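You operate a simulated robot arm through the tools that you are given. There is no shell and no other tool. Be economical: measure what you need, move in short steps, check, and stop when the job is done.

Carry out the task below with a simulated two-armed robot. There is one attempt and no reset: what you move stays moved.

Task
Pick up the grease brush with one hand, pass it to the other hand and put it in the inside of the sliding tray. Push the collar drawer shut. Pull the wide drawer open. Do these in any order.

The check looks at the end state, three seconds after you hand in, the way a careful person would. Anything else that was tipped, shoved, dropped, spilled or broken makes it a failure.

Robot
Two 6-joint arms with two-finger parallel grippers on one trunk, on a base that drives. Base frame: it is fixed to the floor where the robot stands at the start and does not move with it; the origin is under the middle of the robot, x ahead of it, y to its left, z up; the surface under the hand at the start is at about z = 0.82. Lengths are in m, angles in degrees, forces in N, time in s.
The left shoulder is at the start at [0.28, 0.185, 1.08], the right one opposite. With the tool pointing down near the work surface each hand reaches from about 0.56 to 0.94 m from the robot's upright axis, wherever it stands, measured 20 degrees to its own side. Places, roughly: collar drawer [0.5, 0.5, 0.7]; grease brush (3x3x17 cm) [0.8, 0, 0.9]; inside of the sliding tray [-1.7, 0.5, 0.8]; wide drawer [-4.1, 0.3, 0.7]. Payload 1.57 kg a hand.
The tool frame of a hand sits at the grasp point between the pads (the TCP): z along the fingers, y along the line on which they close. The tips reach 0.03 m beyond it. Largest opening 0.08 m; finger width 0.017, thickness 0.012; the body of the gripper, 0.04 by 0.082 m, starts 0.08 m behind the TCP.
Orientation is told as [roll, pitch, yaw] about the base's x, y, z axes, in that order, counted from this pose: with the fingers straight down and closing along the base's y, the tool's x points along the base's -x, its y along +y and its z along -z.

Tools
- The arms move only by the tool nudge_tool. It takes "left_steps", "right_steps" or both (then of equal length, played together; a hand with none holds still); each is a list of rows, each a list of 7 numbers: the gripper command, from -1 (fully open) to 1 (shut), values between in proportion, then the shift along the base's x, y, z in units of 20 mm (1.0 is 20 mm), then the turn, a rotation vector about the base's x, y, z in units of 5 degrees (1.0 is 5 degrees). In form: [[jaw, dx, dy, dz, ax, ay, az], ...]. A call has 1 to 8 rows; each row shifts and turns the commanded pose from where the row before left it. A call with a number of a shift or a turn outside -1 to 1 is refused whole. Each row takes 0.2 s and may step no farther than 0.05 m and 8.6 degrees from the row before; otherwise, or with a gripper value out of range, the whole call is refused. Where a pose cannot be reached the arm comes as near as it can. A force on the tool above 40 N (or 10 N above the force at the start of the call, whichever is more), or a blocked arm, ends the call early, and 0.2 s more pass. Each finger travels about 0.153 m/s and halts on what it meets, pressing with about 35 N; the grip force reading is that of the motor and also rises with nothing between the fingers. The clock runs only during rows and for 0.2 s after the last one: add rows that do not move to give the fingers time. The reply holds the time, the measured pose of the TCP, the force on the tool along the base axes, the opening and the grip force, in the units named above and with some noise, with the torque about the TCP (base axes, N m) and any sound that the robot's microphone picked up, and new pictures: "show" is both (left out), scene, wrist or none (wrist: the cameras of the hands that moved).
- Cameras (640 x 400 px; columns grow to the right, rows downward): "scene" is now at [0.2097, 0.0496, 1.5088]; the picture's right is [0.71, -0.71, 0.00], its down [-0.58, -0.58, -0.57] and it looks along [0.40, 0.40, -0.82] (base axes); focal length 290 px, centre (320, 200). "left" rides on the left gripper at [0.072, 0.007, -0.122] in its tool frame; the picture's right is [-0.09, 1.00, 0.00], its down [-0.84, -0.08, -0.54] and it looks along [-0.54, -0.05, 0.84] (tool axes); focal length 238 px, centre (320, 200). "right" rides on the right gripper at [0.072, -0.007, -0.122] in its tool frame; the picture's right is [0.09, 1.00, 0.00], its down [-0.84, 0.08, -0.54] and it looks along [-0.54, 0.05, 0.84] (tool axes); focal length 238 px, centre (320, 200). There is no depth. A picture from a camera that has moved, and an enlarged one, comes with that camera's place and axes in the base frame and with its lens.
- raise_lower(by): slides the trunk up (or, below 0, down) by that many m; the arms and the scene camera ride with it, the base frame stays. It gives what a move gives, with no picture.
- steer(legs): drives the robot by 1 to 6 legs, each [ahead, turn to the left] in m and degrees, along the robot's own axes; the way and the turn of a leg run together, so that a leg with both is an arc; at most 1.5 m and 180 degrees a leg. The arms and the cameras ride along, it lands a little off, and it stops where it bumps. It gives what a move gives, and a new picture of the scene camera.
- head_to(pan, tilt): turns the head with the scene camera to pan (to the left, within 86 degrees either way) and tilt (down, from -29 to 69), counted from straight ahead of the robot. It gives what a move gives, and a new picture of the scene camera.
- enlarge(camera, box): a new picture of the part [left, top, right, bottom] of that camera's present view, enlarged. The clock stands still meanwhile.
- sign_off(): hands the job in; it is judged then, once.

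Go step by step. Nothing tells you exact positions but the pictures and the camera data: compare them with the known pose of the tool, close in by small moves and look again before you grip or let go. The budget is 165 turns and 260 pictures, counting those below and the enlarged ones. Unless the task says otherwise, let go and move clear before handing in, and close with one line.

The tools are called after "Request:" by a JSON object that holds its "op" and its "data". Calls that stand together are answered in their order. nudge_tool: Moves the arms, as the interface text tells. Its arguments: {"type":"object","properties":{"left_steps":{"type":"array"},"right_steps":{"type":"array"},"show":{"type":"string","enum":["both","scene","wrist","none"]}},"required":[]} The other tools are called the same way: raise_lower (by) slides the trunk up or down; steer (legs) drives the base; head_to (pan, tilt) turns the head that bears the scene camera; enlarge (camera, box) takes an enlarged picture of a part of a camera's view; sign_off () hands the job in.

At the start:

```text
clock: 0.0
left_eef_pos: [0.3617, 0.5095, 1.0681]
left_tool_rot: [0.0, -0.1, 0.0]
left_force: [0.1, -0.8, 0.3]
left_wrist_torque: [0.02, -0.01, 0.05]
left_grip_width: 0.0799
left_finger_force: 0.0
right_eef_pos: [0.5506, 0.0719, 1.1554]
right_tool_rot: [-0.1, 0.1, 0.1]
right_force: [-0.2, -0.1, 0.3]
right_wrist_torque: [0.0, 0.03, 0.01]
right_grip_width: 0.08
right_finger_force: 0.1
trunk travel left (down, up): [-0.775, 0.215]
robot x, y, heading: [-0.0003, -0.0031, -0.1]
head pan, tilt: [44.9, 55.4]
```

scene: 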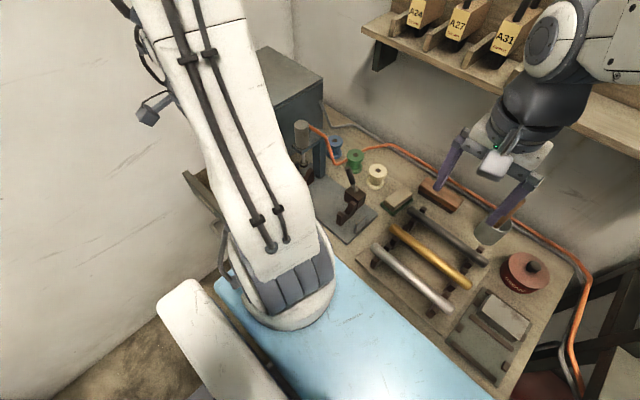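
right: 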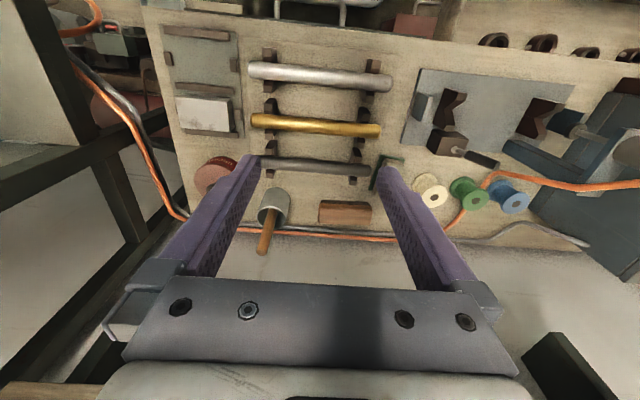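
left: 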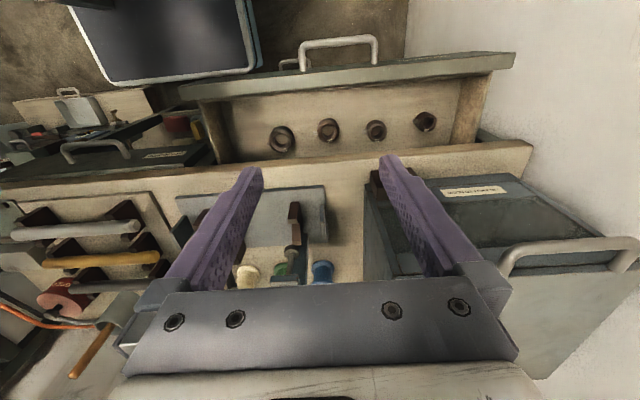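

I see the bench with a cup that holds a brown-handled stick (probably the brush), and an open drawer with collars in the left wrist view. I'll look around with the head first.

Request:
{"op": "head_to", "data": {"pan": 0, "tilt": 45}}

Request:
{"op": "enlarge", "data": {"camera": "right", "box": [160, 120, 440, 295]}}

Request:
{"op": "enlarge", "data": {"camera": "left", "box": [120, 0, 640, 325]}}

```text
clock: 1.1
left_eef_pos: [0.3622, 0.5091, 1.0684]
left_tool_rot: [-0.1, 0.0, 0.0]
left_force: [-1.0, 0.2, 0.1]
left_wrist_torque: [0.0, 0.02, 0.01]
left_grip_width: 0.0799
left_finger_force: 0.0
right_eef_pos: [0.5502, 0.0718, 1.1554]
right_tool_rot: [0.0, -0.1, 0.0]
right_force: [-0.4, -0.1, -0.3]
right_wrist_torque: [0.01, -0.01, 0.03]
right_grip_width: 0.0797
right_finger_force: 0.1
trunk travel left (down, up): [-0.775, 0.215]
robot x, y, heading: [0.0017, -0.004, 0.1]
head pan, tilt: [0.0, 45.0]
camera scene: at [0.2402, -0.0009, 1.5227], right [0.0, -1.0, 0.0], down [-0.71, 0.0, -0.71], along [0.71, 0.0, -0.71], focal length 290 px, centre (320, 200)
```

scene: 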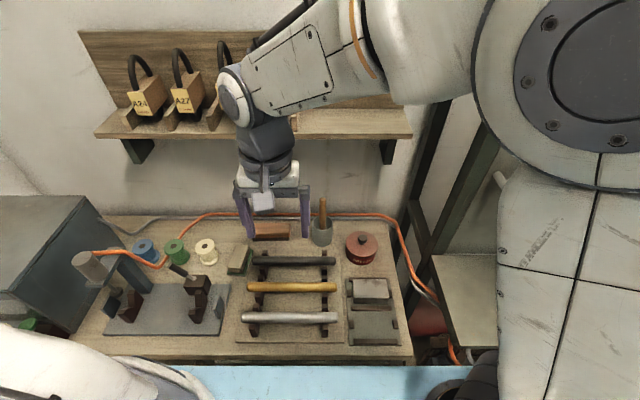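

```text
2.29 times, centred on (300, 208) of right
camera zoom: at [0.4795, 0.064, 1.2776], right [-0.09, 1.0, 0.0], down [0.84, 0.08, 0.54], along [0.54, 0.05, -0.84], focal length 545 px, centre (366, 183)
```

zoom: 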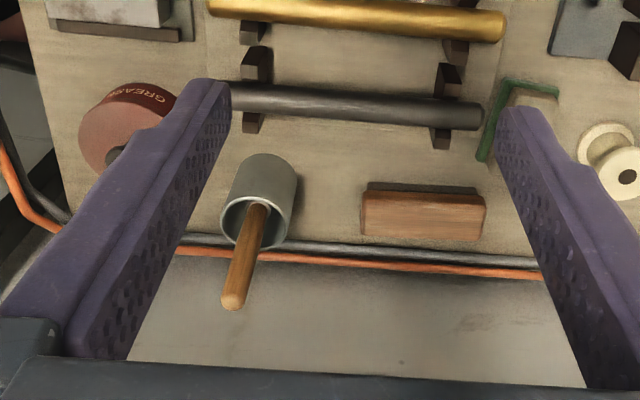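

```text
1.23 times, centred on (380, 162) of left
camera zoom: at [0.2902, 0.5152, 1.1908], right [0.09, 1.0, 0.0], down [0.84, -0.08, 0.54], along [0.54, -0.05, -0.84], focal length 293 px, centre (246, 246)
```

zoom: 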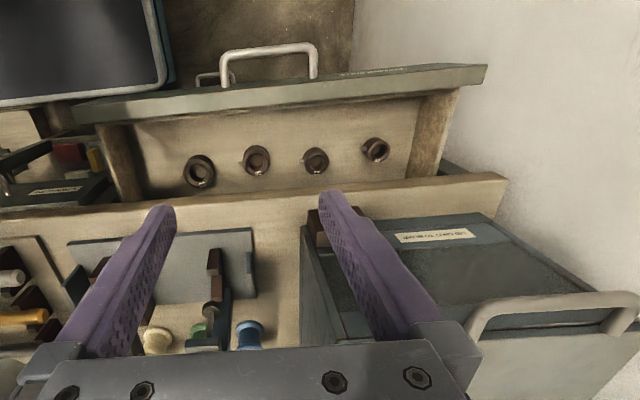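

The stick in the cup has its top at about (0.785, -0.01, 0.98), and the cup rim is near z 0.90. A shelf hangs above and behind it, so I'll tilt the right hand forward and approach from the front.

Request:
{"op": "nudge_tool", "data": {"right_steps": [[-1, 0.5, -0.5, -0.8, 0, -1, 0], [-1, 0.5, -0.5, -0.8, 0, -1, 0], [-1, 0.5, -0.5, -0.8, 0, -1, 0], [-1, 0.5, -0.5, -0.8, 0, -1, 0], [-1, 0.5, -0.5, -0.8, 0, -1, 0], [-1, 0.5, -0.5, -0.8, 0, -1, 0], [-1, 0.5, -0.5, -0.8, 0, -1, 0], [-1, 0.5, -0.5, -0.8, 0, -1, 0]]}}

```text
clock: 2.9
left_eef_pos: [0.3611, 0.5096, 1.0687]
left_tool_rot: [-0.1, 0.1, 0.0]
left_force: [-0.1, -0.1, -1.0]
left_wrist_torque: [-0.01, 0.0, 0.01]
left_grip_width: 0.0801
left_finger_force: 0.0
right_eef_pos: [0.6307, -0.0072, 1.0266]
right_tool_rot: [0.0, -40.0, 0.1]
right_force: [0.2, 0.0, 0.1]
right_wrist_torque: [0.0, -0.01, -0.01]
right_grip_width: 0.0798
right_finger_force: 0.0
trunk travel left (down, up): [-0.775, 0.215]
robot x, y, heading: [0.0054, -0.0037, -0.1]
head pan, tilt: [0.0, 45.0]
camera scene: at [0.2401, -0.001, 1.5228], right [0.0, -1.0, 0.0], down [-0.71, 0.0, -0.71], along [0.71, 0.0, -0.71], focal length 290 px, centre (320, 200)
camera right: at [0.4978, -0.0153, 1.0733], right [-0.07, 1.0, -0.06], down [0.29, 0.08, 0.95], along [0.95, 0.05, -0.3], focal length 238 px, centre (320, 200)
```

scene: 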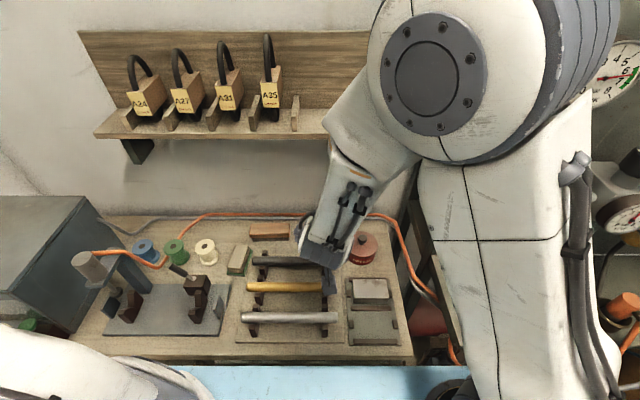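
right: 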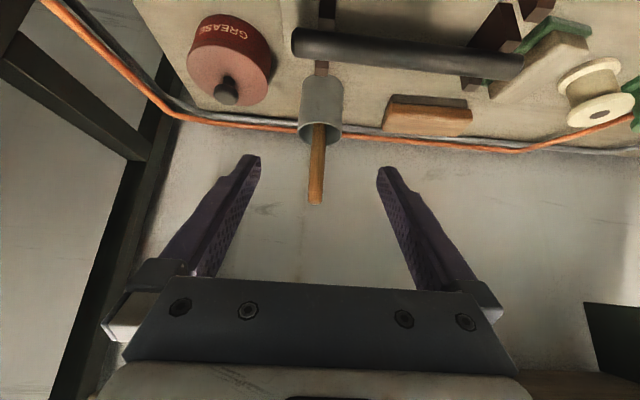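

The stick top is confirmed at about (0.785, -0.007, 0.987), between the finger lines. I'll move in to grip at z≈0.96.

Request:
{"op": "nudge_tool", "data": {"right_steps": [[-1, 0.95, 0, -0.42, 0, 0, 0], [-1, 0.95, 0, -0.42, 0, 0, 0], [-1, 0.95, 0, -0.42, 0, 0, 0], [-1, 0.95, 0, -0.42, 0, 0, 0], [-1, 0.95, 0, -0.42, 0, 0, 0], [-1, 0.95, 0, -0.42, 0, 0, 0], [-1, 0.95, 0, -0.42, 0, 0, 0], [-1, 0.95, 0, -0.42, 0, 0, 0]]}}

```text
clock: 4.7
left_eef_pos: [0.3626, 0.51, 1.0686]
left_tool_rot: [0.0, 0.0, 0.0]
left_force: [-0.1, -0.7, 0.4]
left_wrist_torque: [0.01, 0.02, 0.03]
left_grip_width: 0.0801
left_finger_force: 0.0
right_eef_pos: [0.7821, -0.0075, 0.9597]
right_tool_rot: [0.0, -39.9, 0.0]
right_force: [-0.4, -0.2, 0.2]
right_wrist_torque: [0.0, 0.03, -0.01]
right_grip_width: 0.0799
right_finger_force: 0.1
trunk travel left (down, up): [-0.775, 0.215]
robot x, y, heading: [-0.0009, -0.0001, 0.1]
head pan, tilt: [0.0, 45.0]
camera scene: at [0.2401, -0.001, 1.5227], right [0.0, -1.0, 0.0], down [-0.71, 0.0, -0.71], along [0.71, 0.0, -0.71], focal length 290 px, centre (320, 200)
camera right: at [0.6488, -0.0154, 1.0062], right [-0.07, 1.0, -0.06], down [0.29, 0.08, 0.95], along [0.95, 0.05, -0.3], focal length 238 px, centre (320, 200)
```

scene: 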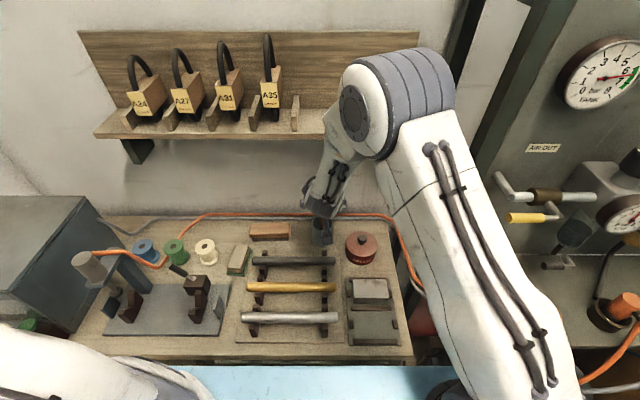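
right: 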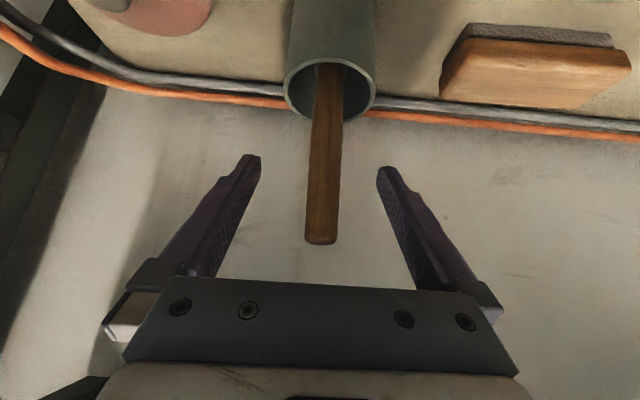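

The handle is well between the fingers, about 4 mm left of the TCP line. I'll centre on it and close.

Request:
{"op": "nudge_tool", "data": {"right_steps": [[-1, 0.25, 0.2, 0, 0, 0, 0], [0.0, 0, 0, 0, 0, 0, 0], [0.5, 0, 0, 0, 0, 0, 0], [1, 0, 0, 0, 0, 0, 0], [1, 0, 0, 0, 0, 0, 0]], "show": "wrist"}}

```text
clock: 5.9
left_eef_pos: [0.3624, 0.5107, 1.0677]
left_tool_rot: [0.0, 0.0, 0.0]
left_force: [0.3, -0.2, -0.2]
left_wrist_torque: [0.0, -0.01, -0.02]
left_grip_width: 0.0801
left_finger_force: 0.1
right_eef_pos: [0.7874, -0.0041, 0.9605]
right_tool_rot: [0.1, -40.1, 0.0]
right_force: [0.6, -0.2, 0.2]
right_wrist_torque: [0.0, 0.0, -0.01]
right_grip_width: 0.0176
right_finger_force: 32.2
trunk travel left (down, up): [-0.775, 0.215]
robot x, y, heading: [-0.0011, -0.0004, -0.3]
head pan, tilt: [0.0, 45.0]
camera right: at [0.6539, -0.0111, 1.0073], right [-0.07, 1.0, -0.06], down [0.29, 0.08, 0.95], along [0.95, 0.05, -0.3], focal length 238 px, centre (320, 200)
```

right: 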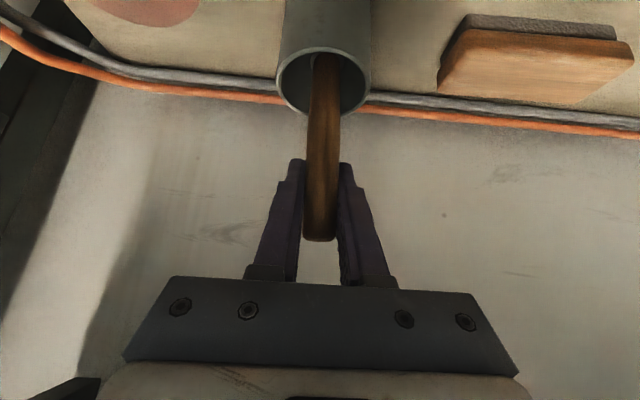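

It's gripped (17.6 mm). I'll lift straight up and watch the cup.

Request:
{"op": "nudge_tool", "data": {"right_steps": [[1, 0, 0, 0.6, 0, 0, 0], [1, 0, 0, 0.8, 0, 0, 0], [1, 0, 0, 0.8, 0, 0, 0], [1, 0, 0, 0.8, 0, 0, 0]]}}

```text
clock: 6.9
left_eef_pos: [0.3619, 0.5085, 1.0675]
left_tool_rot: [0.0, 0.1, 0.0]
left_force: [-0.4, 0.7, -0.1]
left_wrist_torque: [0.01, -0.01, 0.0]
left_grip_width: 0.08
left_finger_force: 0.1
right_eef_pos: [0.7871, -0.005, 1.0198]
right_tool_rot: [0.0, -40.0, 0.0]
right_force: [0.4, 0.3, -0.3]
right_wrist_torque: [-0.01, -0.03, -0.04]
right_grip_width: 0.0177
right_finger_force: 32.8
trunk travel left (down, up): [-0.775, 0.215]
robot x, y, heading: [-0.0005, 0.0007, 0.3]
head pan, tilt: [0.0, 45.0]
camera scene: at [0.2403, -0.001, 1.5227], right [0.0, -1.0, 0.0], down [-0.71, 0.0, -0.71], along [0.71, 0.0, -0.71], focal length 290 px, centre (320, 200)
camera right: at [0.6542, -0.0111, 1.0671], right [-0.07, 1.0, -0.06], down [0.29, 0.08, 0.95], along [0.95, 0.05, -0.3], focal length 238 px, centre (320, 200)
```

scene: 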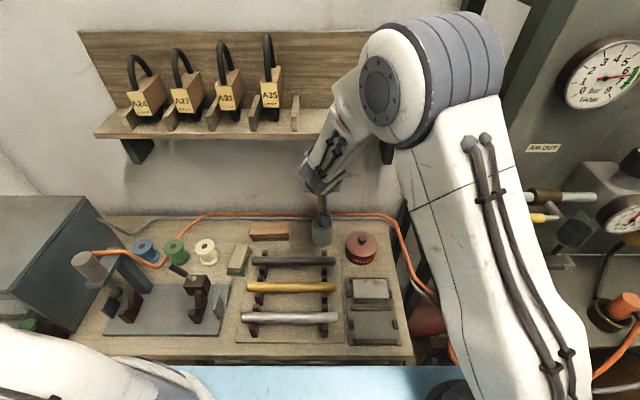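
right: 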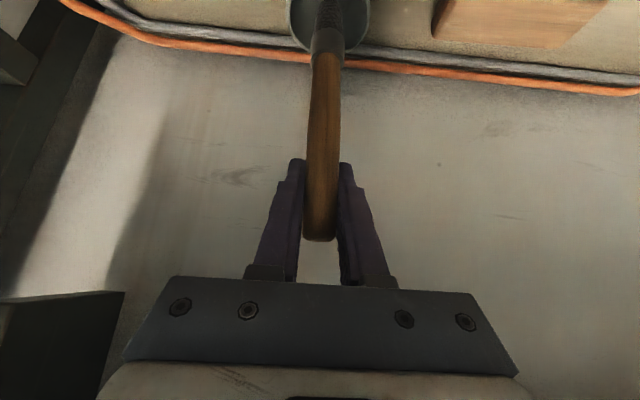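

The cup is still standing, and the ferrule and bristles are coming out. I'll lift the rest of the way.

Request:
{"op": "nudge_tool", "data": {"right_steps": [[1, 0, 0, 0.8, 0, 0, 0], [1, 0, 0, 0.8, 0, 0, 0], [1, -0.1, 0, 0.8, 0, 0, 0], [1, -0.6, 0, 0.2, 0, 0, 0]]}}

```text
clock: 7.9
left_eef_pos: [0.3611, 0.5092, 1.0681]
left_tool_rot: [0.0, 0.1, 0.0]
left_force: [-0.1, 0.1, -0.4]
left_wrist_torque: [0.0, -0.03, -0.02]
left_grip_width: 0.0802
left_finger_force: 0.2
right_eef_pos: [0.7745, -0.0059, 1.0729]
right_tool_rot: [0.0, -40.0, 0.0]
right_force: [0.5, 0.9, 0.3]
right_wrist_torque: [0.01, 0.03, 0.01]
right_grip_width: 0.0176
right_finger_force: 32.4
trunk travel left (down, up): [-0.775, 0.215]
robot x, y, heading: [-0.0026, 0.0011, -0.0]
head pan, tilt: [0.0, 45.0]
camera scene: at [0.2403, -0.001, 1.5227], right [0.0, -1.0, 0.0], down [-0.71, 0.0, -0.71], along [0.71, 0.0, -0.71], focal length 290 px, centre (320, 200)
camera right: at [0.6421, -0.0127, 1.12], right [-0.07, 1.0, -0.06], down [0.29, 0.08, 0.95], along [0.95, 0.05, -0.3], focal length 238 px, centre (320, 200)
```

scene: 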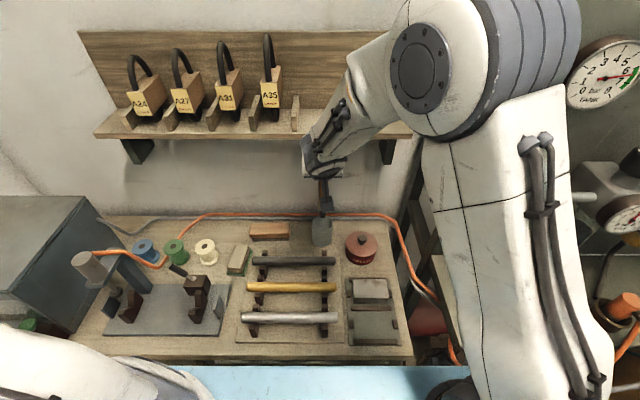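
right: 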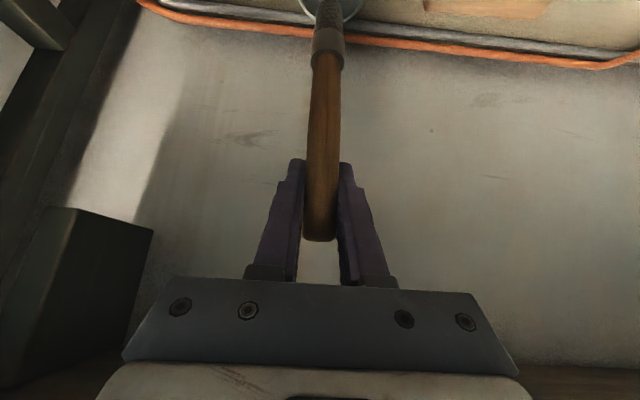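

The brush bottom is about level with the rim. I'll rise a bit more, then retreat straight back with the brush upright.

Request:
{"op": "nudge_tool", "data": {"right_steps": [[1, 0, 0, 0.7, 0, 0, 0], [1, 0, 0, 0.7, 0, 0, 0], [1, -0.5, 0, 0.4, 0, 0, 0], [1, -1, 0, 0.4, 0, 0, 0], [1, -1, 0, 0.2, 0, 0, 0], [1, -1, 0, 0, 0, 0, 0], [1, -1, 0, 0, 0, 0, 0], [1, -1, 0, 0, 0, 0, 0]]}}

Request:
{"op": "head_to", "data": {"pan": 75, "tilt": 60}}

```text
clock: 9.7
left_eef_pos: [0.3621, 0.51, 1.0675]
left_tool_rot: [-0.1, 0.0, 0.0]
left_force: [0.7, -0.5, 0.4]
left_wrist_torque: [0.01, 0.04, -0.03]
left_grip_width: 0.0797
left_finger_force: 0.0
right_eef_pos: [0.6653, -0.0046, 1.1201]
right_tool_rot: [0.0, -39.9, -0.1]
right_force: [-0.4, -0.5, 0.3]
right_wrist_torque: [-0.02, 0.02, 0.0]
right_grip_width: 0.0175
right_finger_force: 32.3
trunk travel left (down, up): [-0.775, 0.215]
robot x, y, heading: [-0.0022, 0.0027, -0.1]
head pan, tilt: [0.0, 45.0]
camera scene: at [0.2403, -0.001, 1.5227], right [0.0, -1.0, 0.0], down [-0.71, 0.0, -0.71], along [0.71, 0.0, -0.71], focal length 290 px, centre (320, 200)
camera right: at [0.5318, -0.0111, 1.1684], right [-0.07, 1.0, -0.06], down [0.29, 0.08, 0.95], along [0.95, 0.05, -0.3], focal length 238 px, centre (320, 200)
```

scene: 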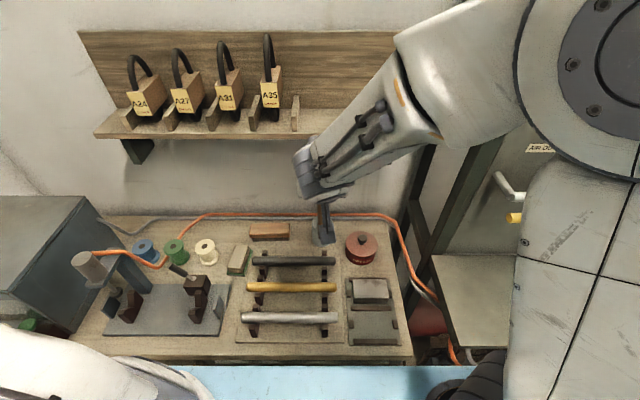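
right: 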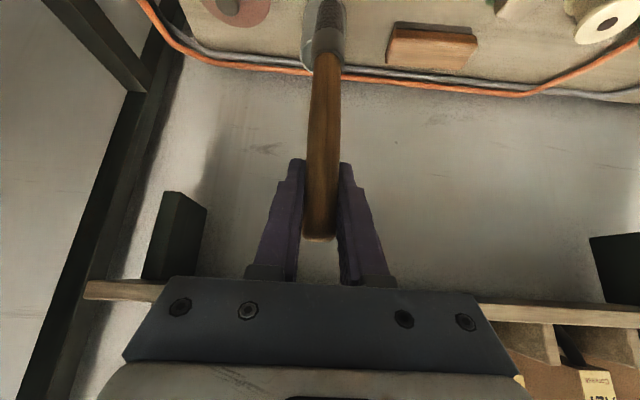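

```text
clock: 11.2
left_eef_pos: [0.3619, 0.5097, 1.0684]
left_tool_rot: [0.0, 0.0, 0.0]
left_force: [-0.2, 0.8, -0.2]
left_wrist_torque: [-0.04, -0.01, -0.02]
left_grip_width: 0.08
left_finger_force: 0.0
right_eef_pos: [0.6655, -0.0043, 1.1207]
right_tool_rot: [-0.1, -40.0, -0.1]
right_force: [0.0, -0.6, -1.3]
right_wrist_torque: [-0.01, 0.04, 0.0]
right_grip_width: 0.0173
right_finger_force: 32.4
trunk travel left (down, up): [-0.775, 0.215]
robot x, y, heading: [0.0013, -0.0007, -0.2]
head pan, tilt: [75.0, 60.0]
camera scene: at [0.1762, 0.0634, 1.5033], right [0.97, -0.26, 0.0], down [-0.22, -0.84, -0.5], along [0.13, 0.48, -0.87], focal length 290 px, centre (320, 200)
```

scene: 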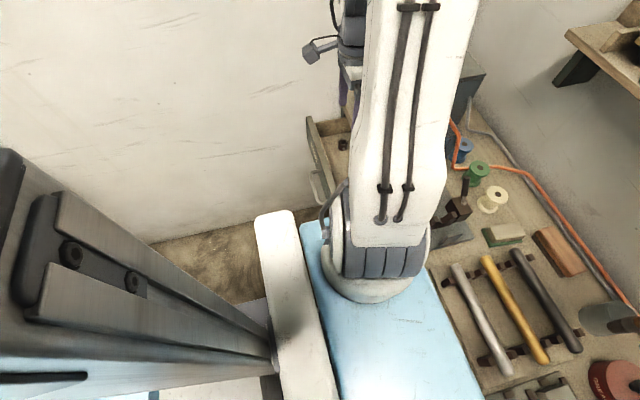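

The shelf is clear and the brush is held upright. Next I'll use the left hand to shut the collar drawer (front near x≈0.33, y centre≈0.555), placing the closed fingers in front of its handle.

Request:
{"op": "nudge_tool", "data": {"left_steps": [[1, -0.9, 0.3, -0.5, 0, 0, 0], [1, -0.9, 0.3, -0.5, 0, 0, 0], [1, -0.9, 0.3, -0.5, 0, 0, 0], [1, -0.9, 0.3, -0.5, 0, 0, 0], [1, -0.9, 0.3, -0.5, 0, 0, 0], [1, -0.9, 0.3, -0.5, 0, 0, 0], [1, -0.9, 0.3, -0.5, 0, 0, 0], [1, 0, 0, -0.5, 0, 0, 0]]}}

```text
clock: 13.0
left_eef_pos: [0.2358, 0.5521, 0.9877]
left_tool_rot: [0.0, 0.1, 0.1]
left_force: [0.2, 0.2, 0.9]
left_wrist_torque: [0.04, 0.0, 0.0]
left_grip_width: 0.0
left_finger_force: 21.4
right_eef_pos: [0.6656, -0.0032, 1.122]
right_tool_rot: [0.0, -39.9, 0.1]
right_force: [1.2, 0.1, -0.3]
right_wrist_torque: [0.02, -0.01, -0.02]
right_grip_width: 0.0174
right_finger_force: 31.9
trunk travel left (down, up): [-0.775, 0.215]
robot x, y, heading: [0.0026, -0.0011, -0.2]
head pan, tilt: [75.0, 60.0]
camera scene: at [0.1761, 0.0634, 1.5033], right [0.97, -0.26, 0.0], down [-0.22, -0.84, -0.5], along [0.13, 0.48, -0.87], focal length 290 px, centre (320, 200)
camera left: at [0.1642, 0.5575, 1.1115], right [0.09, 1.0, 0.0], down [0.84, -0.08, 0.54], along [0.54, -0.05, -0.84], focal length 238 px, centre (320, 200)
```

scene: 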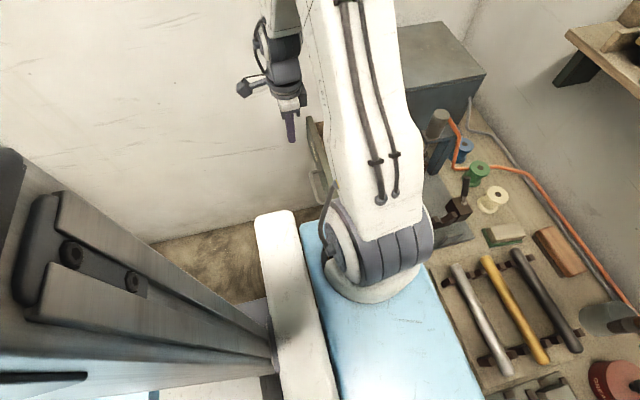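
left: 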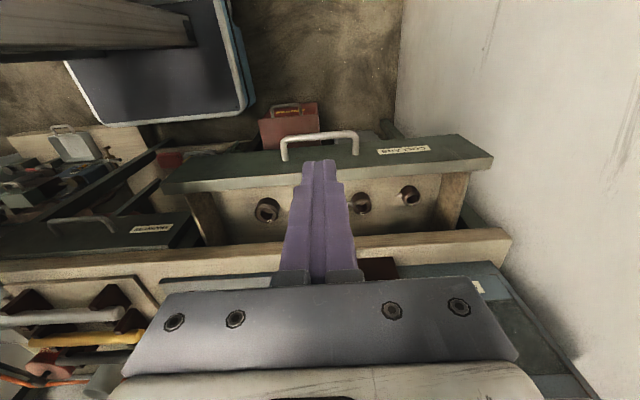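

The handle is at about (0.286, 0.545, 0.735). I'll lower the closed fingers in front of it.

Request:
{"op": "nudge_tool", "data": {"left_steps": [[1, -0.3, 0, -0.9, 0, 0, 0], [1, -0.2, 0, -0.9, 0, 0, 0], [1, 0, 0, -0.9, 0, 0, 0], [1, 0, 0, -0.9, 0, 0, 0], [1, 0, 0, -0.9, 0, 0, 0], [1, 0, 0, -0.9, 0, 0, 0], [1, 0, 0, -0.9, 0, 0, 0], [1, 0, 0, -0.9, 0, 0, 0]]}}

```text
clock: 14.8
left_eef_pos: [0.2262, 0.5518, 0.8458]
left_tool_rot: [-0.1, 0.0, 0.0]
left_force: [0.4, 0.3, -0.7]
left_wrist_torque: [0.0, -0.03, -0.02]
left_grip_width: 0.0
left_finger_force: 21.4
right_eef_pos: [0.6659, -0.0043, 1.1222]
right_tool_rot: [0.0, -40.0, 0.0]
right_force: [-0.7, -0.9, -0.5]
right_wrist_torque: [0.01, -0.01, -0.02]
right_grip_width: 0.0172
right_finger_force: 32.4
trunk travel left (down, up): [-0.775, 0.215]
robot x, y, heading: [-0.0029, -0.0005, -0.1]
head pan, tilt: [75.0, 60.0]
camera scene: at [0.1761, 0.0634, 1.5033], right [0.97, -0.26, 0.0], down [-0.22, -0.84, -0.5], along [0.13, 0.48, -0.87], focal length 290 px, centre (320, 200)
camera left: at [0.1543, 0.5581, 0.9684], right [0.09, 1.0, 0.0], down [0.84, -0.08, 0.54], along [0.54, -0.05, -0.84], focal length 238 px, centre (320, 200)
```

scene: 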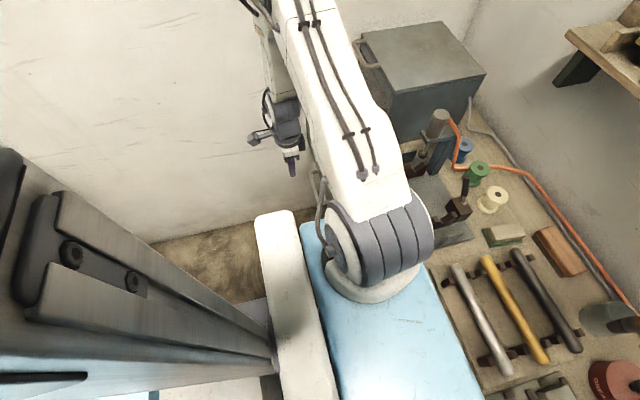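
left: 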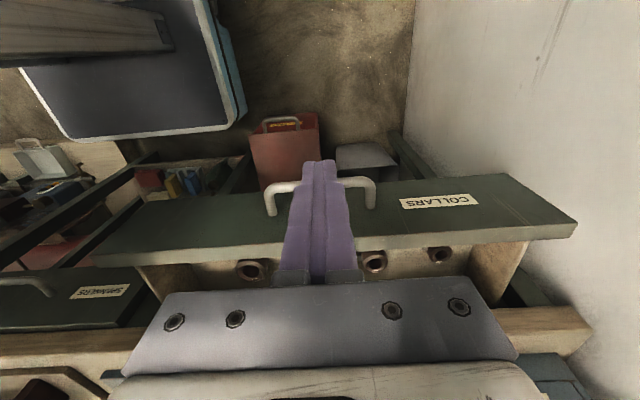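

The handle is at z≈0.73 and in line. I'll descend another 0.11 m.

Request:
{"op": "nudge_tool", "data": {"left_steps": [[1, 0, 0, -0.9, 0, 0, 0], [1, 0, 0, -0.9, 0, 0, 0], [1, 0, 0, -0.9, 0, 0, 0], [1, 0, 0, -0.9, 0, 0, 0], [1, 0, 0, -0.9, 0, 0, 0], [1, 0, 0, -0.9, 0, 0, 0]], "show": "wrist"}}

```text
clock: 16.2
left_eef_pos: [0.2259, 0.5517, 0.7355]
left_tool_rot: [0.0, -0.1, -0.1]
left_force: [0.2, 1.0, 0.3]
left_wrist_torque: [-0.02, 0.02, 0.0]
left_grip_width: 0.0
left_finger_force: 21.1
right_eef_pos: [0.6647, -0.0047, 1.1222]
right_tool_rot: [0.0, -40.1, 0.0]
right_force: [0.4, -0.8, 0.3]
right_wrist_torque: [0.02, 0.01, 0.04]
right_grip_width: 0.0172
right_finger_force: 32.2
trunk travel left (down, up): [-0.775, 0.215]
robot x, y, heading: [0.003, -0.0016, 0.2]
head pan, tilt: [75.0, 60.0]
camera left: at [0.1542, 0.5578, 0.8576], right [0.09, 1.0, 0.0], down [0.84, -0.08, 0.54], along [0.54, -0.05, -0.84], focal length 238 px, centre (320, 200)
```

left: 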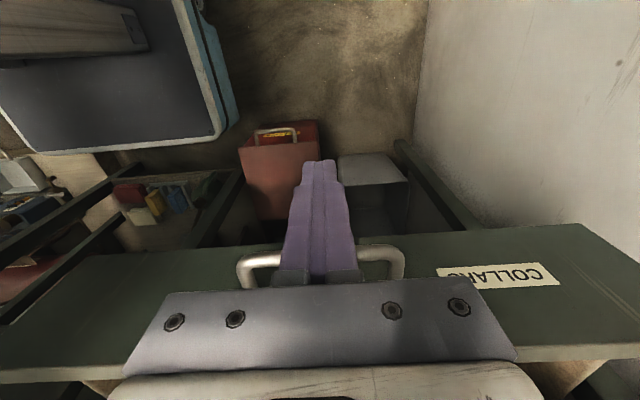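

Now I push in +x.

Request:
{"op": "nudge_tool", "data": {"left_steps": [[1, 0.9, 0, 0, 0, 0, 0], [1, 0.9, 0, 0, 0, 0, 0], [1, 0.7, 0, 0, 0, 0, 0], [1, 0.7, 0, 0, 0, 0, 0], [1, 0.7, 0, 0, 0, 0, 0], [1, 0.7, 0, 0, 0, 0, 0], [1, 0.7, 0, 0, 0, 0, 0], [1, 0.7, 0, 0, 0, 0, 0]]}}

```text
clock: 18.0
left_eef_pos: [0.3467, 0.5514, 0.7361]
left_tool_rot: [0.1, 0.0, 0.0]
left_force: [0.1, -0.4, 0.2]
left_wrist_torque: [-0.03, 0.02, -0.02]
left_grip_width: 0.0
left_finger_force: 21.3
right_eef_pos: [0.6652, -0.0046, 1.1214]
right_tool_rot: [0.0, -39.9, 0.0]
right_force: [-0.3, 0.2, 0.2]
right_wrist_torque: [0.02, -0.05, -0.03]
right_grip_width: 0.0173
right_finger_force: 32.0
trunk travel left (down, up): [-0.775, 0.215]
robot x, y, heading: [0.0005, -0.0014, 0.0]
head pan, tilt: [75.0, 60.0]
camera scene: at [0.1761, 0.0634, 1.5032], right [0.97, -0.26, 0.0], down [-0.22, -0.84, -0.5], along [0.13, 0.48, -0.87], focal length 290 px, centre (320, 200)
camera left: at [0.2747, 0.5576, 0.8586], right [0.09, 1.0, 0.0], down [0.84, -0.08, 0.54], along [0.54, -0.05, -0.84], focal length 238 px, centre (320, 200)
```

scene: 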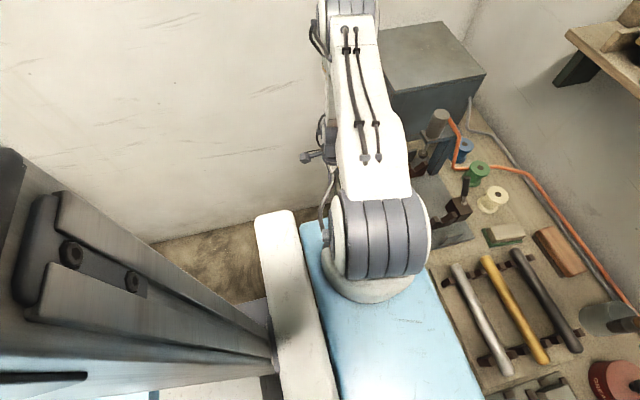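
left: 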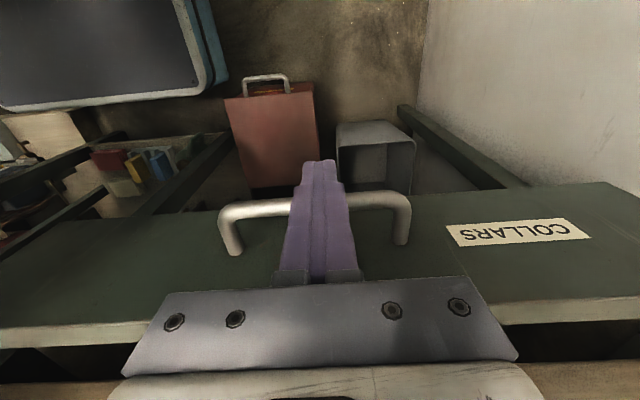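

The drawer slides with little force. I continue until it stops.

Request:
{"op": "nudge_tool", "data": {"left_steps": [[1, 0.6, 0, 0, 0, 0, 0], [1, 0.6, 0, 0, 0, 0, 0], [1, 0.5, 0, 0, 0, 0, 0], [1, 0.5, 0, 0, 0, 0, 0]], "show": "wrist"}}

```text
clock: 19.0
left_eef_pos: [0.3928, 0.5497, 0.7348]
left_tool_rot: [0.0, 0.0, 0.0]
left_force: [0.2, 0.3, -0.6]
left_wrist_torque: [0.02, 0.0, 0.0]
left_grip_width: 0.0
left_finger_force: 21.2
right_eef_pos: [0.6662, -0.004, 1.1215]
right_tool_rot: [0.0, -40.0, -0.1]
right_force: [0.0, -0.5, 0.4]
right_wrist_torque: [0.0, -0.02, 0.02]
right_grip_width: 0.0172
right_finger_force: 32.2
trunk travel left (down, up): [-0.775, 0.215]
robot x, y, heading: [-0.0001, 0.0001, 0.2]
head pan, tilt: [75.0, 60.0]
camera left: at [0.3197, 0.5561, 0.8577], right [0.09, 1.0, 0.0], down [0.84, -0.08, 0.54], along [0.54, -0.05, -0.84], focal length 238 px, centre (320, 200)
```

left: 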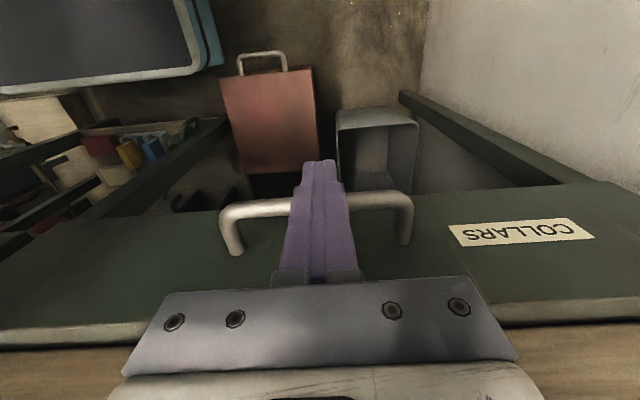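

Request:
{"op": "nudge_tool", "data": {"left_steps": [[1, 0.4, 0, 0, 0, 0, 0], [1, 0.4, 0, 0, 0, 0, 0], [1, 0.4, 0, 0, 0, 0, 0]], "show": "wrist"}}

```text
clock: 19.6
left_eef_pos: [0.3992, 0.5503, 0.7369]
left_tool_rot: [-0.4, 0.2, 0.6]
left_force: [-5.1, 1.3, -1.6]
left_wrist_torque: [0.03, 0.05, 0.06]
left_grip_width: 0.0003
left_finger_force: 21.2
right_eef_pos: [0.6644, -0.0027, 1.1221]
right_tool_rot: [-0.1, -40.0, 0.3]
right_force: [0.2, -0.2, -0.3]
right_wrist_torque: [0.02, -0.01, -0.03]
right_grip_width: 0.0172
right_finger_force: 32.2
trunk travel left (down, up): [-0.775, 0.215]
robot x, y, heading: [-0.0017, -0.0014, 0.2]
head pan, tilt: [75.0, 60.0]
stopped in row 3 (left hand): the force on the tool passed its limit at 52 N (the readings are from after the stop); the commanded pose is now the measured one
camera left: at [0.3277, 0.556, 0.8588], right [0.08, 1.0, -0.01], down [0.84, -0.07, 0.54], along [0.54, -0.05, -0.84], focal length 238 px, centre (320, 200)
```

left: 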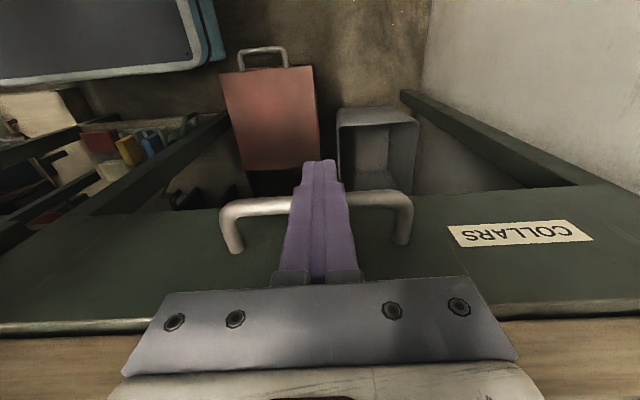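

It hit a hard stop at x≈0.40 and looks flush. I'll back off, raise and verify.

Request:
{"op": "nudge_tool", "data": {"left_steps": [[1, -1, 0, 0, 0, 0, 0], [1, -1, 0, 0, 0, 0, 0], [1, -1, 0, 0, 0, 0, 0], [1, -1, 0, 0.2, 0, 0, 0], [1, -0.8, 0, 1, 0, 0, 0], [1, 0, 0, 1, 0, 0, 0], [1, 0, 0, 1, 0, 0, 0], [1, 0, 0, 1, 0, 0, 0]], "show": "wrist"}}

Request:
{"op": "nudge_tool", "data": {"left_steps": [[1, 0, 0, 1, 0, 0, 0], [1, 0, 0, 1, 0, 0, 0], [1, 0, 0, 1, 0, 0, 0], [1, 0, 0, 1, 0, 0, 0], [1, 0, 0, 1, 0, 0, 0], [1, 0, 0, 1, 0, 0, 0], [1, 0, 0, 1, 0, 0, 0], [1, 0, 0, 1, 0, 0, 0]], "show": "wrist"}}

```text
clock: 21.4
left_eef_pos: [0.3041, 0.5501, 0.8211]
left_tool_rot: [-0.4, 0.2, 0.5]
left_force: [-0.1, 0.3, -0.3]
left_wrist_torque: [0.01, 0.03, -0.01]
left_grip_width: 0.0
left_finger_force: 20.7
right_eef_pos: [0.6657, -0.0028, 1.1226]
right_tool_rot: [0.0, -40.0, 0.2]
right_force: [0.3, 0.5, -0.1]
right_wrist_torque: [0.01, 0.05, -0.02]
right_grip_width: 0.0176
right_finger_force: 32.5
trunk travel left (down, up): [-0.775, 0.215]
robot x, y, heading: [-0.0001, -0.0017, -0.0]
head pan, tilt: [75.0, 60.0]
camera left: at [0.2326, 0.5558, 0.9441], right [0.08, 1.0, -0.01], down [0.84, -0.07, 0.54], along [0.54, -0.05, -0.84], focal length 238 px, centre (320, 200)
```

left: 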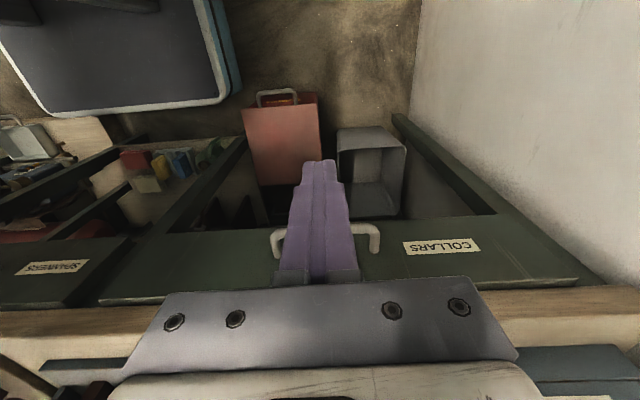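

```text
clock: 23.2
left_eef_pos: [0.3036, 0.5486, 0.9803]
left_tool_rot: [-0.4, 0.2, 0.5]
left_force: [-0.3, -0.1, 0.0]
left_wrist_torque: [0.04, 0.01, 0.02]
left_grip_width: 0.0
left_finger_force: 21.3
right_eef_pos: [0.6657, -0.0031, 1.1214]
right_tool_rot: [-0.1, -40.0, 0.2]
right_force: [-0.3, 0.4, -0.7]
right_wrist_torque: [0.01, 0.02, -0.02]
right_grip_width: 0.0174
right_finger_force: 32.2
trunk travel left (down, up): [-0.775, 0.215]
robot x, y, heading: [-0.0014, 0.0, 0.1]
head pan, tilt: [75.0, 60.0]
camera left: at [0.2326, 0.5549, 1.1027], right [0.08, 1.0, -0.01], down [0.84, -0.07, 0.54], along [0.54, -0.05, -0.84], focal length 238 px, centre (320, 200)
```

left: 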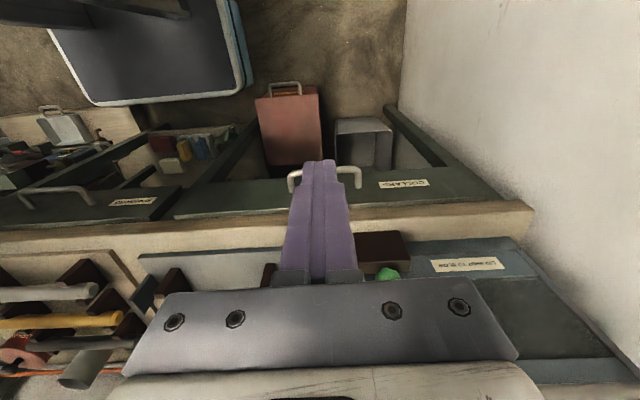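

The Collars front now sits flush, in line with the Spanners drawer. Next is the handover: I'll turn the left hand so its fingers point to -y (closing along x) and grip the brush below the right hand.

Request:
{"op": "nudge_tool", "data": {"left_steps": [[0, 0.9, -0.4, 0.3, -0.866, 0.866, 0.866], [-1, 0.9, -0.4, 0.3, -0.866, 0.866, 0.866], [-1, 0.9, -0.4, 0.3, -0.866, 0.866, 0.866], [-1, 0.9, -0.4, 0.3, -0.866, 0.866, 0.866], [-1, 0.9, -0.4, 0.3, -0.866, 0.866, 0.866], [-1, 0.9, -0.4, 0.3, -0.866, 0.866, 0.866], [-1, 0.9, -0.4, 0.3, -0.866, 0.866, 0.866], [-1, 0.9, -0.4, 0.3, -0.866, 0.866, 0.866]], "show": "wrist"}}

Request:
{"op": "head_to", "data": {"pan": 15, "tilt": 40}}

```text
clock: 25.0
left_eef_pos: [0.4461, 0.4851, 1.0279]
left_tool_rot: [-26.5, 42.3, 27.2]
left_force: [0.4, 0.7, 0.1]
left_wrist_torque: [0.0, -0.02, 0.0]
left_grip_width: 0.08
left_finger_force: 0.1
right_eef_pos: [0.6655, -0.0026, 1.1221]
right_tool_rot: [0.0, -40.0, 0.2]
right_force: [0.3, 1.1, -0.6]
right_wrist_torque: [-0.02, -0.03, -0.01]
right_grip_width: 0.0174
right_finger_force: 31.8
trunk travel left (down, up): [-0.775, 0.215]
robot x, y, heading: [0.002, -0.0014, 0.5]
head pan, tilt: [75.0, 60.0]
camera left: at [0.4354, 0.5457, 1.1558], right [-0.61, 0.69, -0.39], down [0.78, 0.6, -0.18], along [0.11, -0.42, -0.9], focal length 238 px, centre (320, 200)
```

left: 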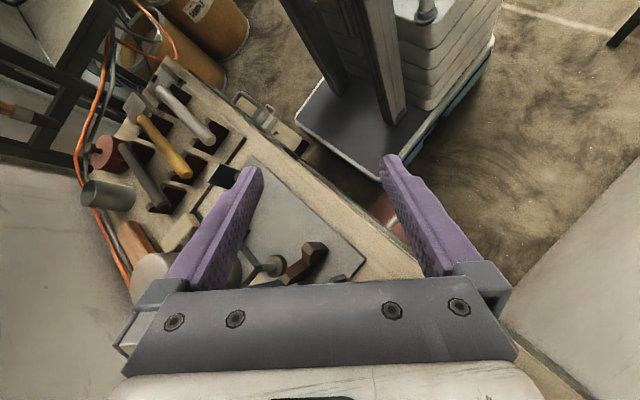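

```text
clock: 26.3
left_eef_pos: [0.4465, 0.4841, 1.0288]
left_tool_rot: [-26.5, 42.0, 27.1]
left_force: [0.7, 0.1, 0.3]
left_wrist_torque: [0.05, 0.0, -0.04]
left_grip_width: 0.08
left_finger_force: 0.0
right_eef_pos: [0.6647, -0.0016, 1.1213]
right_tool_rot: [0.1, -40.1, 0.1]
right_force: [0.0, 0.0, 0.4]
right_wrist_torque: [0.0, 0.03, 0.0]
right_grip_width: 0.0173
right_finger_force: 32.7
trunk travel left (down, up): [-0.775, 0.215]
robot x, y, heading: [0.0007, 0.0014, 0.3]
head pan, tilt: [15.0, 40.0]
camera scene: at [0.2407, 0.0217, 1.53], right [0.26, -0.97, 0.0], down [-0.62, -0.17, -0.77], along [0.74, 0.2, -0.64], focal length 290 px, centre (320, 200)
```

scene: 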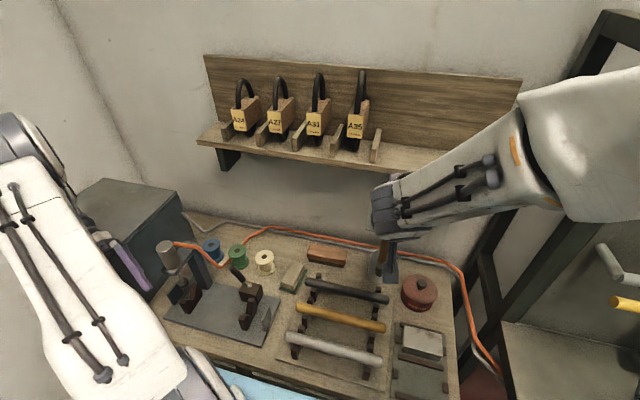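

All clear so far. I'll continue the left hand's turn and travel.

Request:
{"op": "nudge_tool", "data": {"left_steps": [[-1, 0.9, -0.4, 0.2, -0.866, 0.866, 0.866], [-1, 0.9, -0.4, 0.2, -0.866, 0.866, 0.866], [-1, 0.9, -0.4, 0.2, -0.866, 0.866, 0.866], [-1, 0.9, -0.4, 0.2, -0.866, 0.866, 0.866], [-1, 0.9, -0.4, 0.2, -0.866, 0.866, 0.866], [-1, 0.9, -0.4, 0.2, -0.866, 0.866, 0.866], [-1, 0.9, -0.4, 0.2, -0.866, 0.866, 0.866], [-1, 0.9, -0.4, 0.2, -0.866, 0.866, 0.866]]}}

```text
clock: 27.2
left_eef_pos: [0.49, 0.4627, 1.0399]
left_tool_rot: [-33.3, 61.2, 34.6]
left_force: [-29.0, 3.3, 1.1]
left_wrist_torque: [-0.1, -0.23, -0.12]
left_grip_width: 0.0575
left_finger_force: 0.0
left hand out of reach, approached as far as the arm can: row 4
right_eef_pos: [0.663, -0.0002, 1.1219]
right_tool_rot: [0.1, -40.2, 0.3]
right_force: [-0.4, 0.0, 0.1]
right_wrist_torque: [0.05, -0.01, 0.0]
right_grip_width: 0.0172
right_finger_force: 32.5
trunk travel left (down, up): [-0.775, 0.215]
robot x, y, heading: [-0.001, -0.0031, 0.6]
head pan, tilt: [15.0, 40.0]
stopped in row 4 (left hand): the force on the tool passed its limit at 46 N (the readings are from after the stop); the commanded pose is now the measured one
camera scene: at [0.238, 0.0224, 1.5303], right [0.26, -0.96, 0.0], down [-0.62, -0.17, -0.77], along [0.74, 0.2, -0.64], focal length 290 px, centre (320, 200)
camera left: at [0.4908, 0.5508, 1.1515], right [-0.83, 0.44, -0.34], down [0.56, 0.67, -0.49], along [0.01, -0.6, -0.8], focal length 238 px, centre (320, 200)
```

scene: 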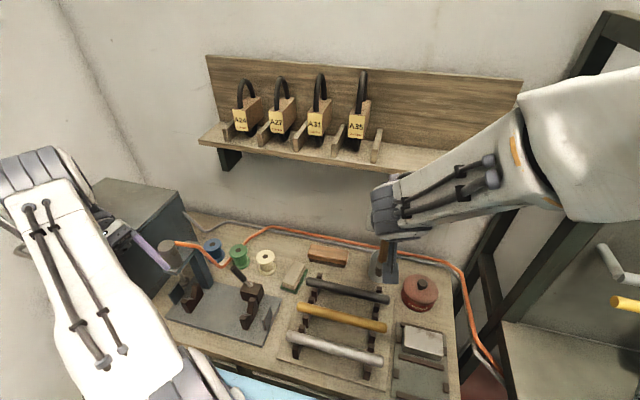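
left: 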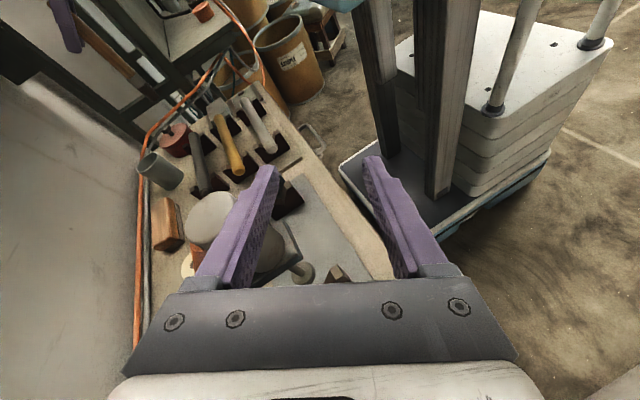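

The left finger touched the tall post of a bench fixture. I'll back away at once and check that it didn't move.

Request:
{"op": "nudge_tool", "data": {"left_steps": [[-0.5, -1, 0, 0, 0, 0, 0], [-0.5, -1, 0.3, 0.5, 0, 0, 0], [-0.5, -1, 0.3, 1, 0, 0, 0], [-1, 0, 0, 1, 0, 0, 0]]}}

```text
clock: 28.2
left_eef_pos: [0.434, 0.4738, 1.0902]
left_tool_rot: [-33.5, 60.9, 34.5]
left_force: [0.7, -0.4, 0.7]
left_wrist_torque: [-0.01, 0.01, 0.01]
left_grip_width: 0.0801
left_finger_force: 0.0
right_eef_pos: [0.6642, -0.0015, 1.1212]
right_tool_rot: [-0.1, -40.0, 0.2]
right_force: [-0.1, 0.7, -0.6]
right_wrist_torque: [-0.01, 0.0, 0.01]
right_grip_width: 0.0172
right_finger_force: 32.1
trunk travel left (down, up): [-0.775, 0.215]
robot x, y, heading: [-0.0003, 0.0008, -0.0]
head pan, tilt: [15.0, 40.0]
camera scene: at [0.2403, 0.0221, 1.53], right [0.26, -0.96, 0.0], down [-0.62, -0.17, -0.77], along [0.74, 0.2, -0.64], focal length 290 px, centre (320, 200)
camera left: at [0.4347, 0.5619, 1.2019], right [-0.83, 0.44, -0.35], down [0.56, 0.67, -0.49], along [0.02, -0.6, -0.8], focal length 238 px, centre (320, 200)
```

scene: 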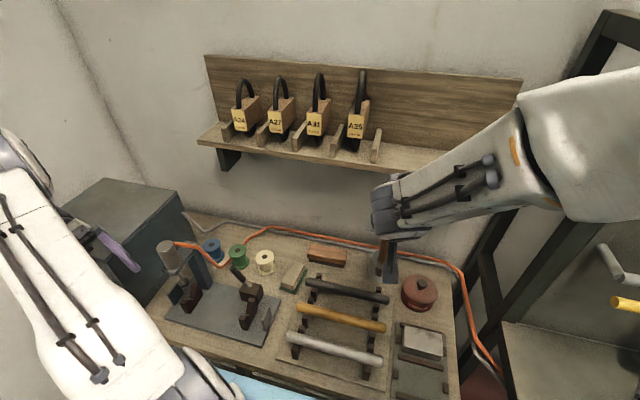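
left: 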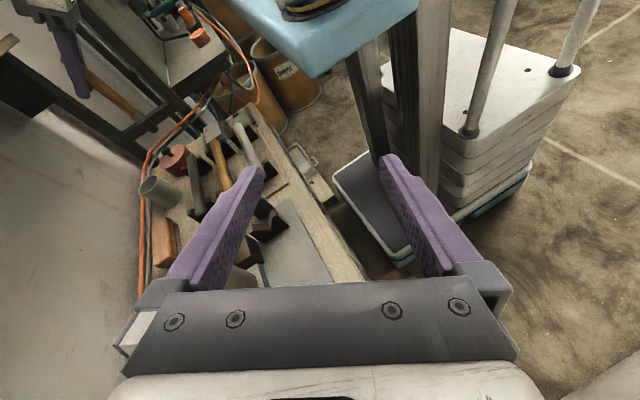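

The post is unchanged in the picture. The bench is cluttered, so I'll retreat into open floor for the handover, first looking to both sides.

Request:
{"op": "steer", "data": {"legs": [[-0.4, 0]]}}

Request:
{"op": "head_to", "data": {"pan": 86, "tilt": 25}}

Request:
{"op": "head_to", "data": {"pan": -86, "tilt": 25}}

```text
clock: 30.7
left_eef_pos: [0.032, 0.4721, 1.0906]
left_tool_rot: [-33.6, 60.9, 34.5]
left_force: [-0.6, 0.1, -0.5]
left_wrist_torque: [0.01, 0.01, -0.01]
left_grip_width: 0.0799
left_finger_force: 0.1
right_eef_pos: [0.2635, -0.003, 1.1213]
right_tool_rot: [0.0, -40.1, 0.3]
right_force: [0.1, 0.5, -0.4]
right_wrist_torque: [0.0, 0.02, 0.02]
right_grip_width: 0.0171
right_finger_force: 32.3
trunk travel left (down, up): [-0.775, 0.215]
robot x, y, heading: [-0.4042, -0.0012, 0.1]
head pan, tilt: [15.0, 40.0]
camera scene: at [-0.1614, 0.0204, 1.5299], right [0.26, -0.96, 0.0], down [-0.62, -0.17, -0.77], along [0.74, 0.2, -0.64], focal length 290 px, centre (320, 200)
```

scene: 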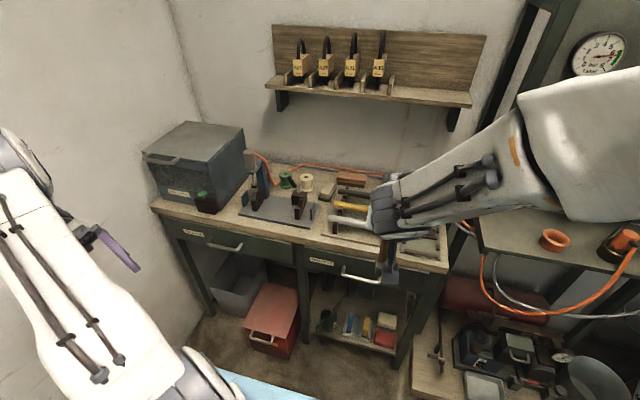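

```text
clock: 32.1
left_eef_pos: [0.032, 0.4724, 1.0906]
left_tool_rot: [-33.4, 60.9, 34.7]
left_force: [0.4, 0.3, -0.5]
left_wrist_torque: [-0.02, -0.03, -0.03]
left_grip_width: 0.0796
left_finger_force: 0.0
right_eef_pos: [0.2626, -0.0022, 1.1211]
right_tool_rot: [-0.1, -39.9, 0.2]
right_force: [0.0, 0.6, -1.1]
right_wrist_torque: [-0.02, -0.02, 0.0]
right_grip_width: 0.0175
right_finger_force: 32.0
trunk travel left (down, up): [-0.775, 0.215]
robot x, y, heading: [-0.4028, -0.0022, 0.2]
head pan, tilt: [85.9, 25.0]
camera scene: at [-0.2375, 0.09, 1.5533], right [1.0, -0.07, 0.0], down [-0.03, -0.42, -0.91], along [0.06, 0.9, -0.42], focal length 290 px, centre (320, 200)
```

scene: 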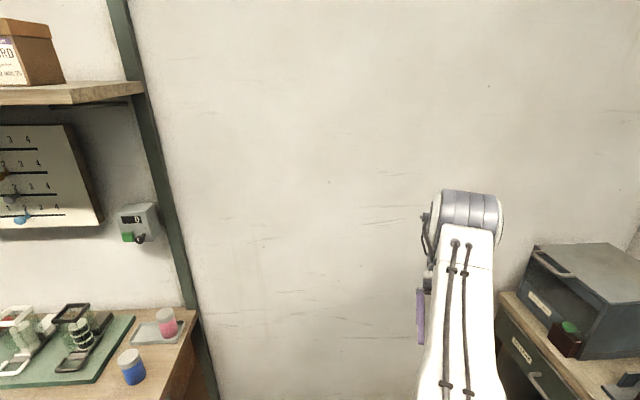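

```text
clock: 34.7
left_eef_pos: [0.0308, 0.4725, 1.0912]
left_tool_rot: [-33.5, 60.9, 34.6]
left_force: [-0.2, -0.1, 1.0]
left_wrist_torque: [0.01, -0.01, 0.0]
left_grip_width: 0.0798
left_finger_force: 0.0
right_eef_pos: [0.2623, -0.0041, 1.1209]
right_tool_rot: [0.0, -40.0, 0.3]
right_force: [-0.1, 0.3, 0.0]
right_wrist_torque: [0.04, -0.03, -0.01]
right_grip_width: 0.0173
right_finger_force: 31.7
trunk travel left (down, up): [-0.775, 0.215]
robot x, y, heading: [-0.4025, -0.0003, 0.5]
head pan, tilt: [-85.9, 25.0]
camera scene: at [-0.2367, -0.0938, 1.5533], right [-1.0, -0.08, 0.0], down [-0.03, 0.42, -0.91], along [0.07, -0.9, -0.42], focal length 290 px, centre (320, 200)
```

scene: 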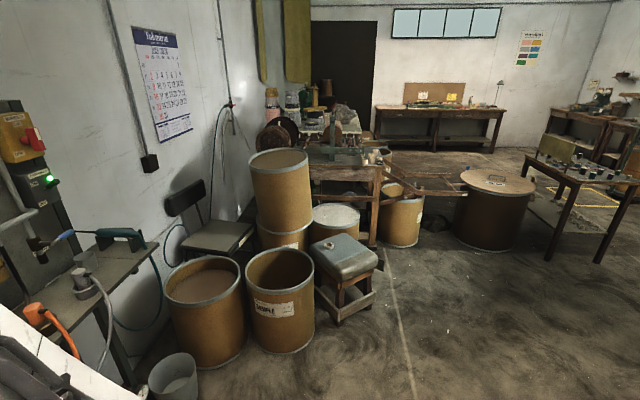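

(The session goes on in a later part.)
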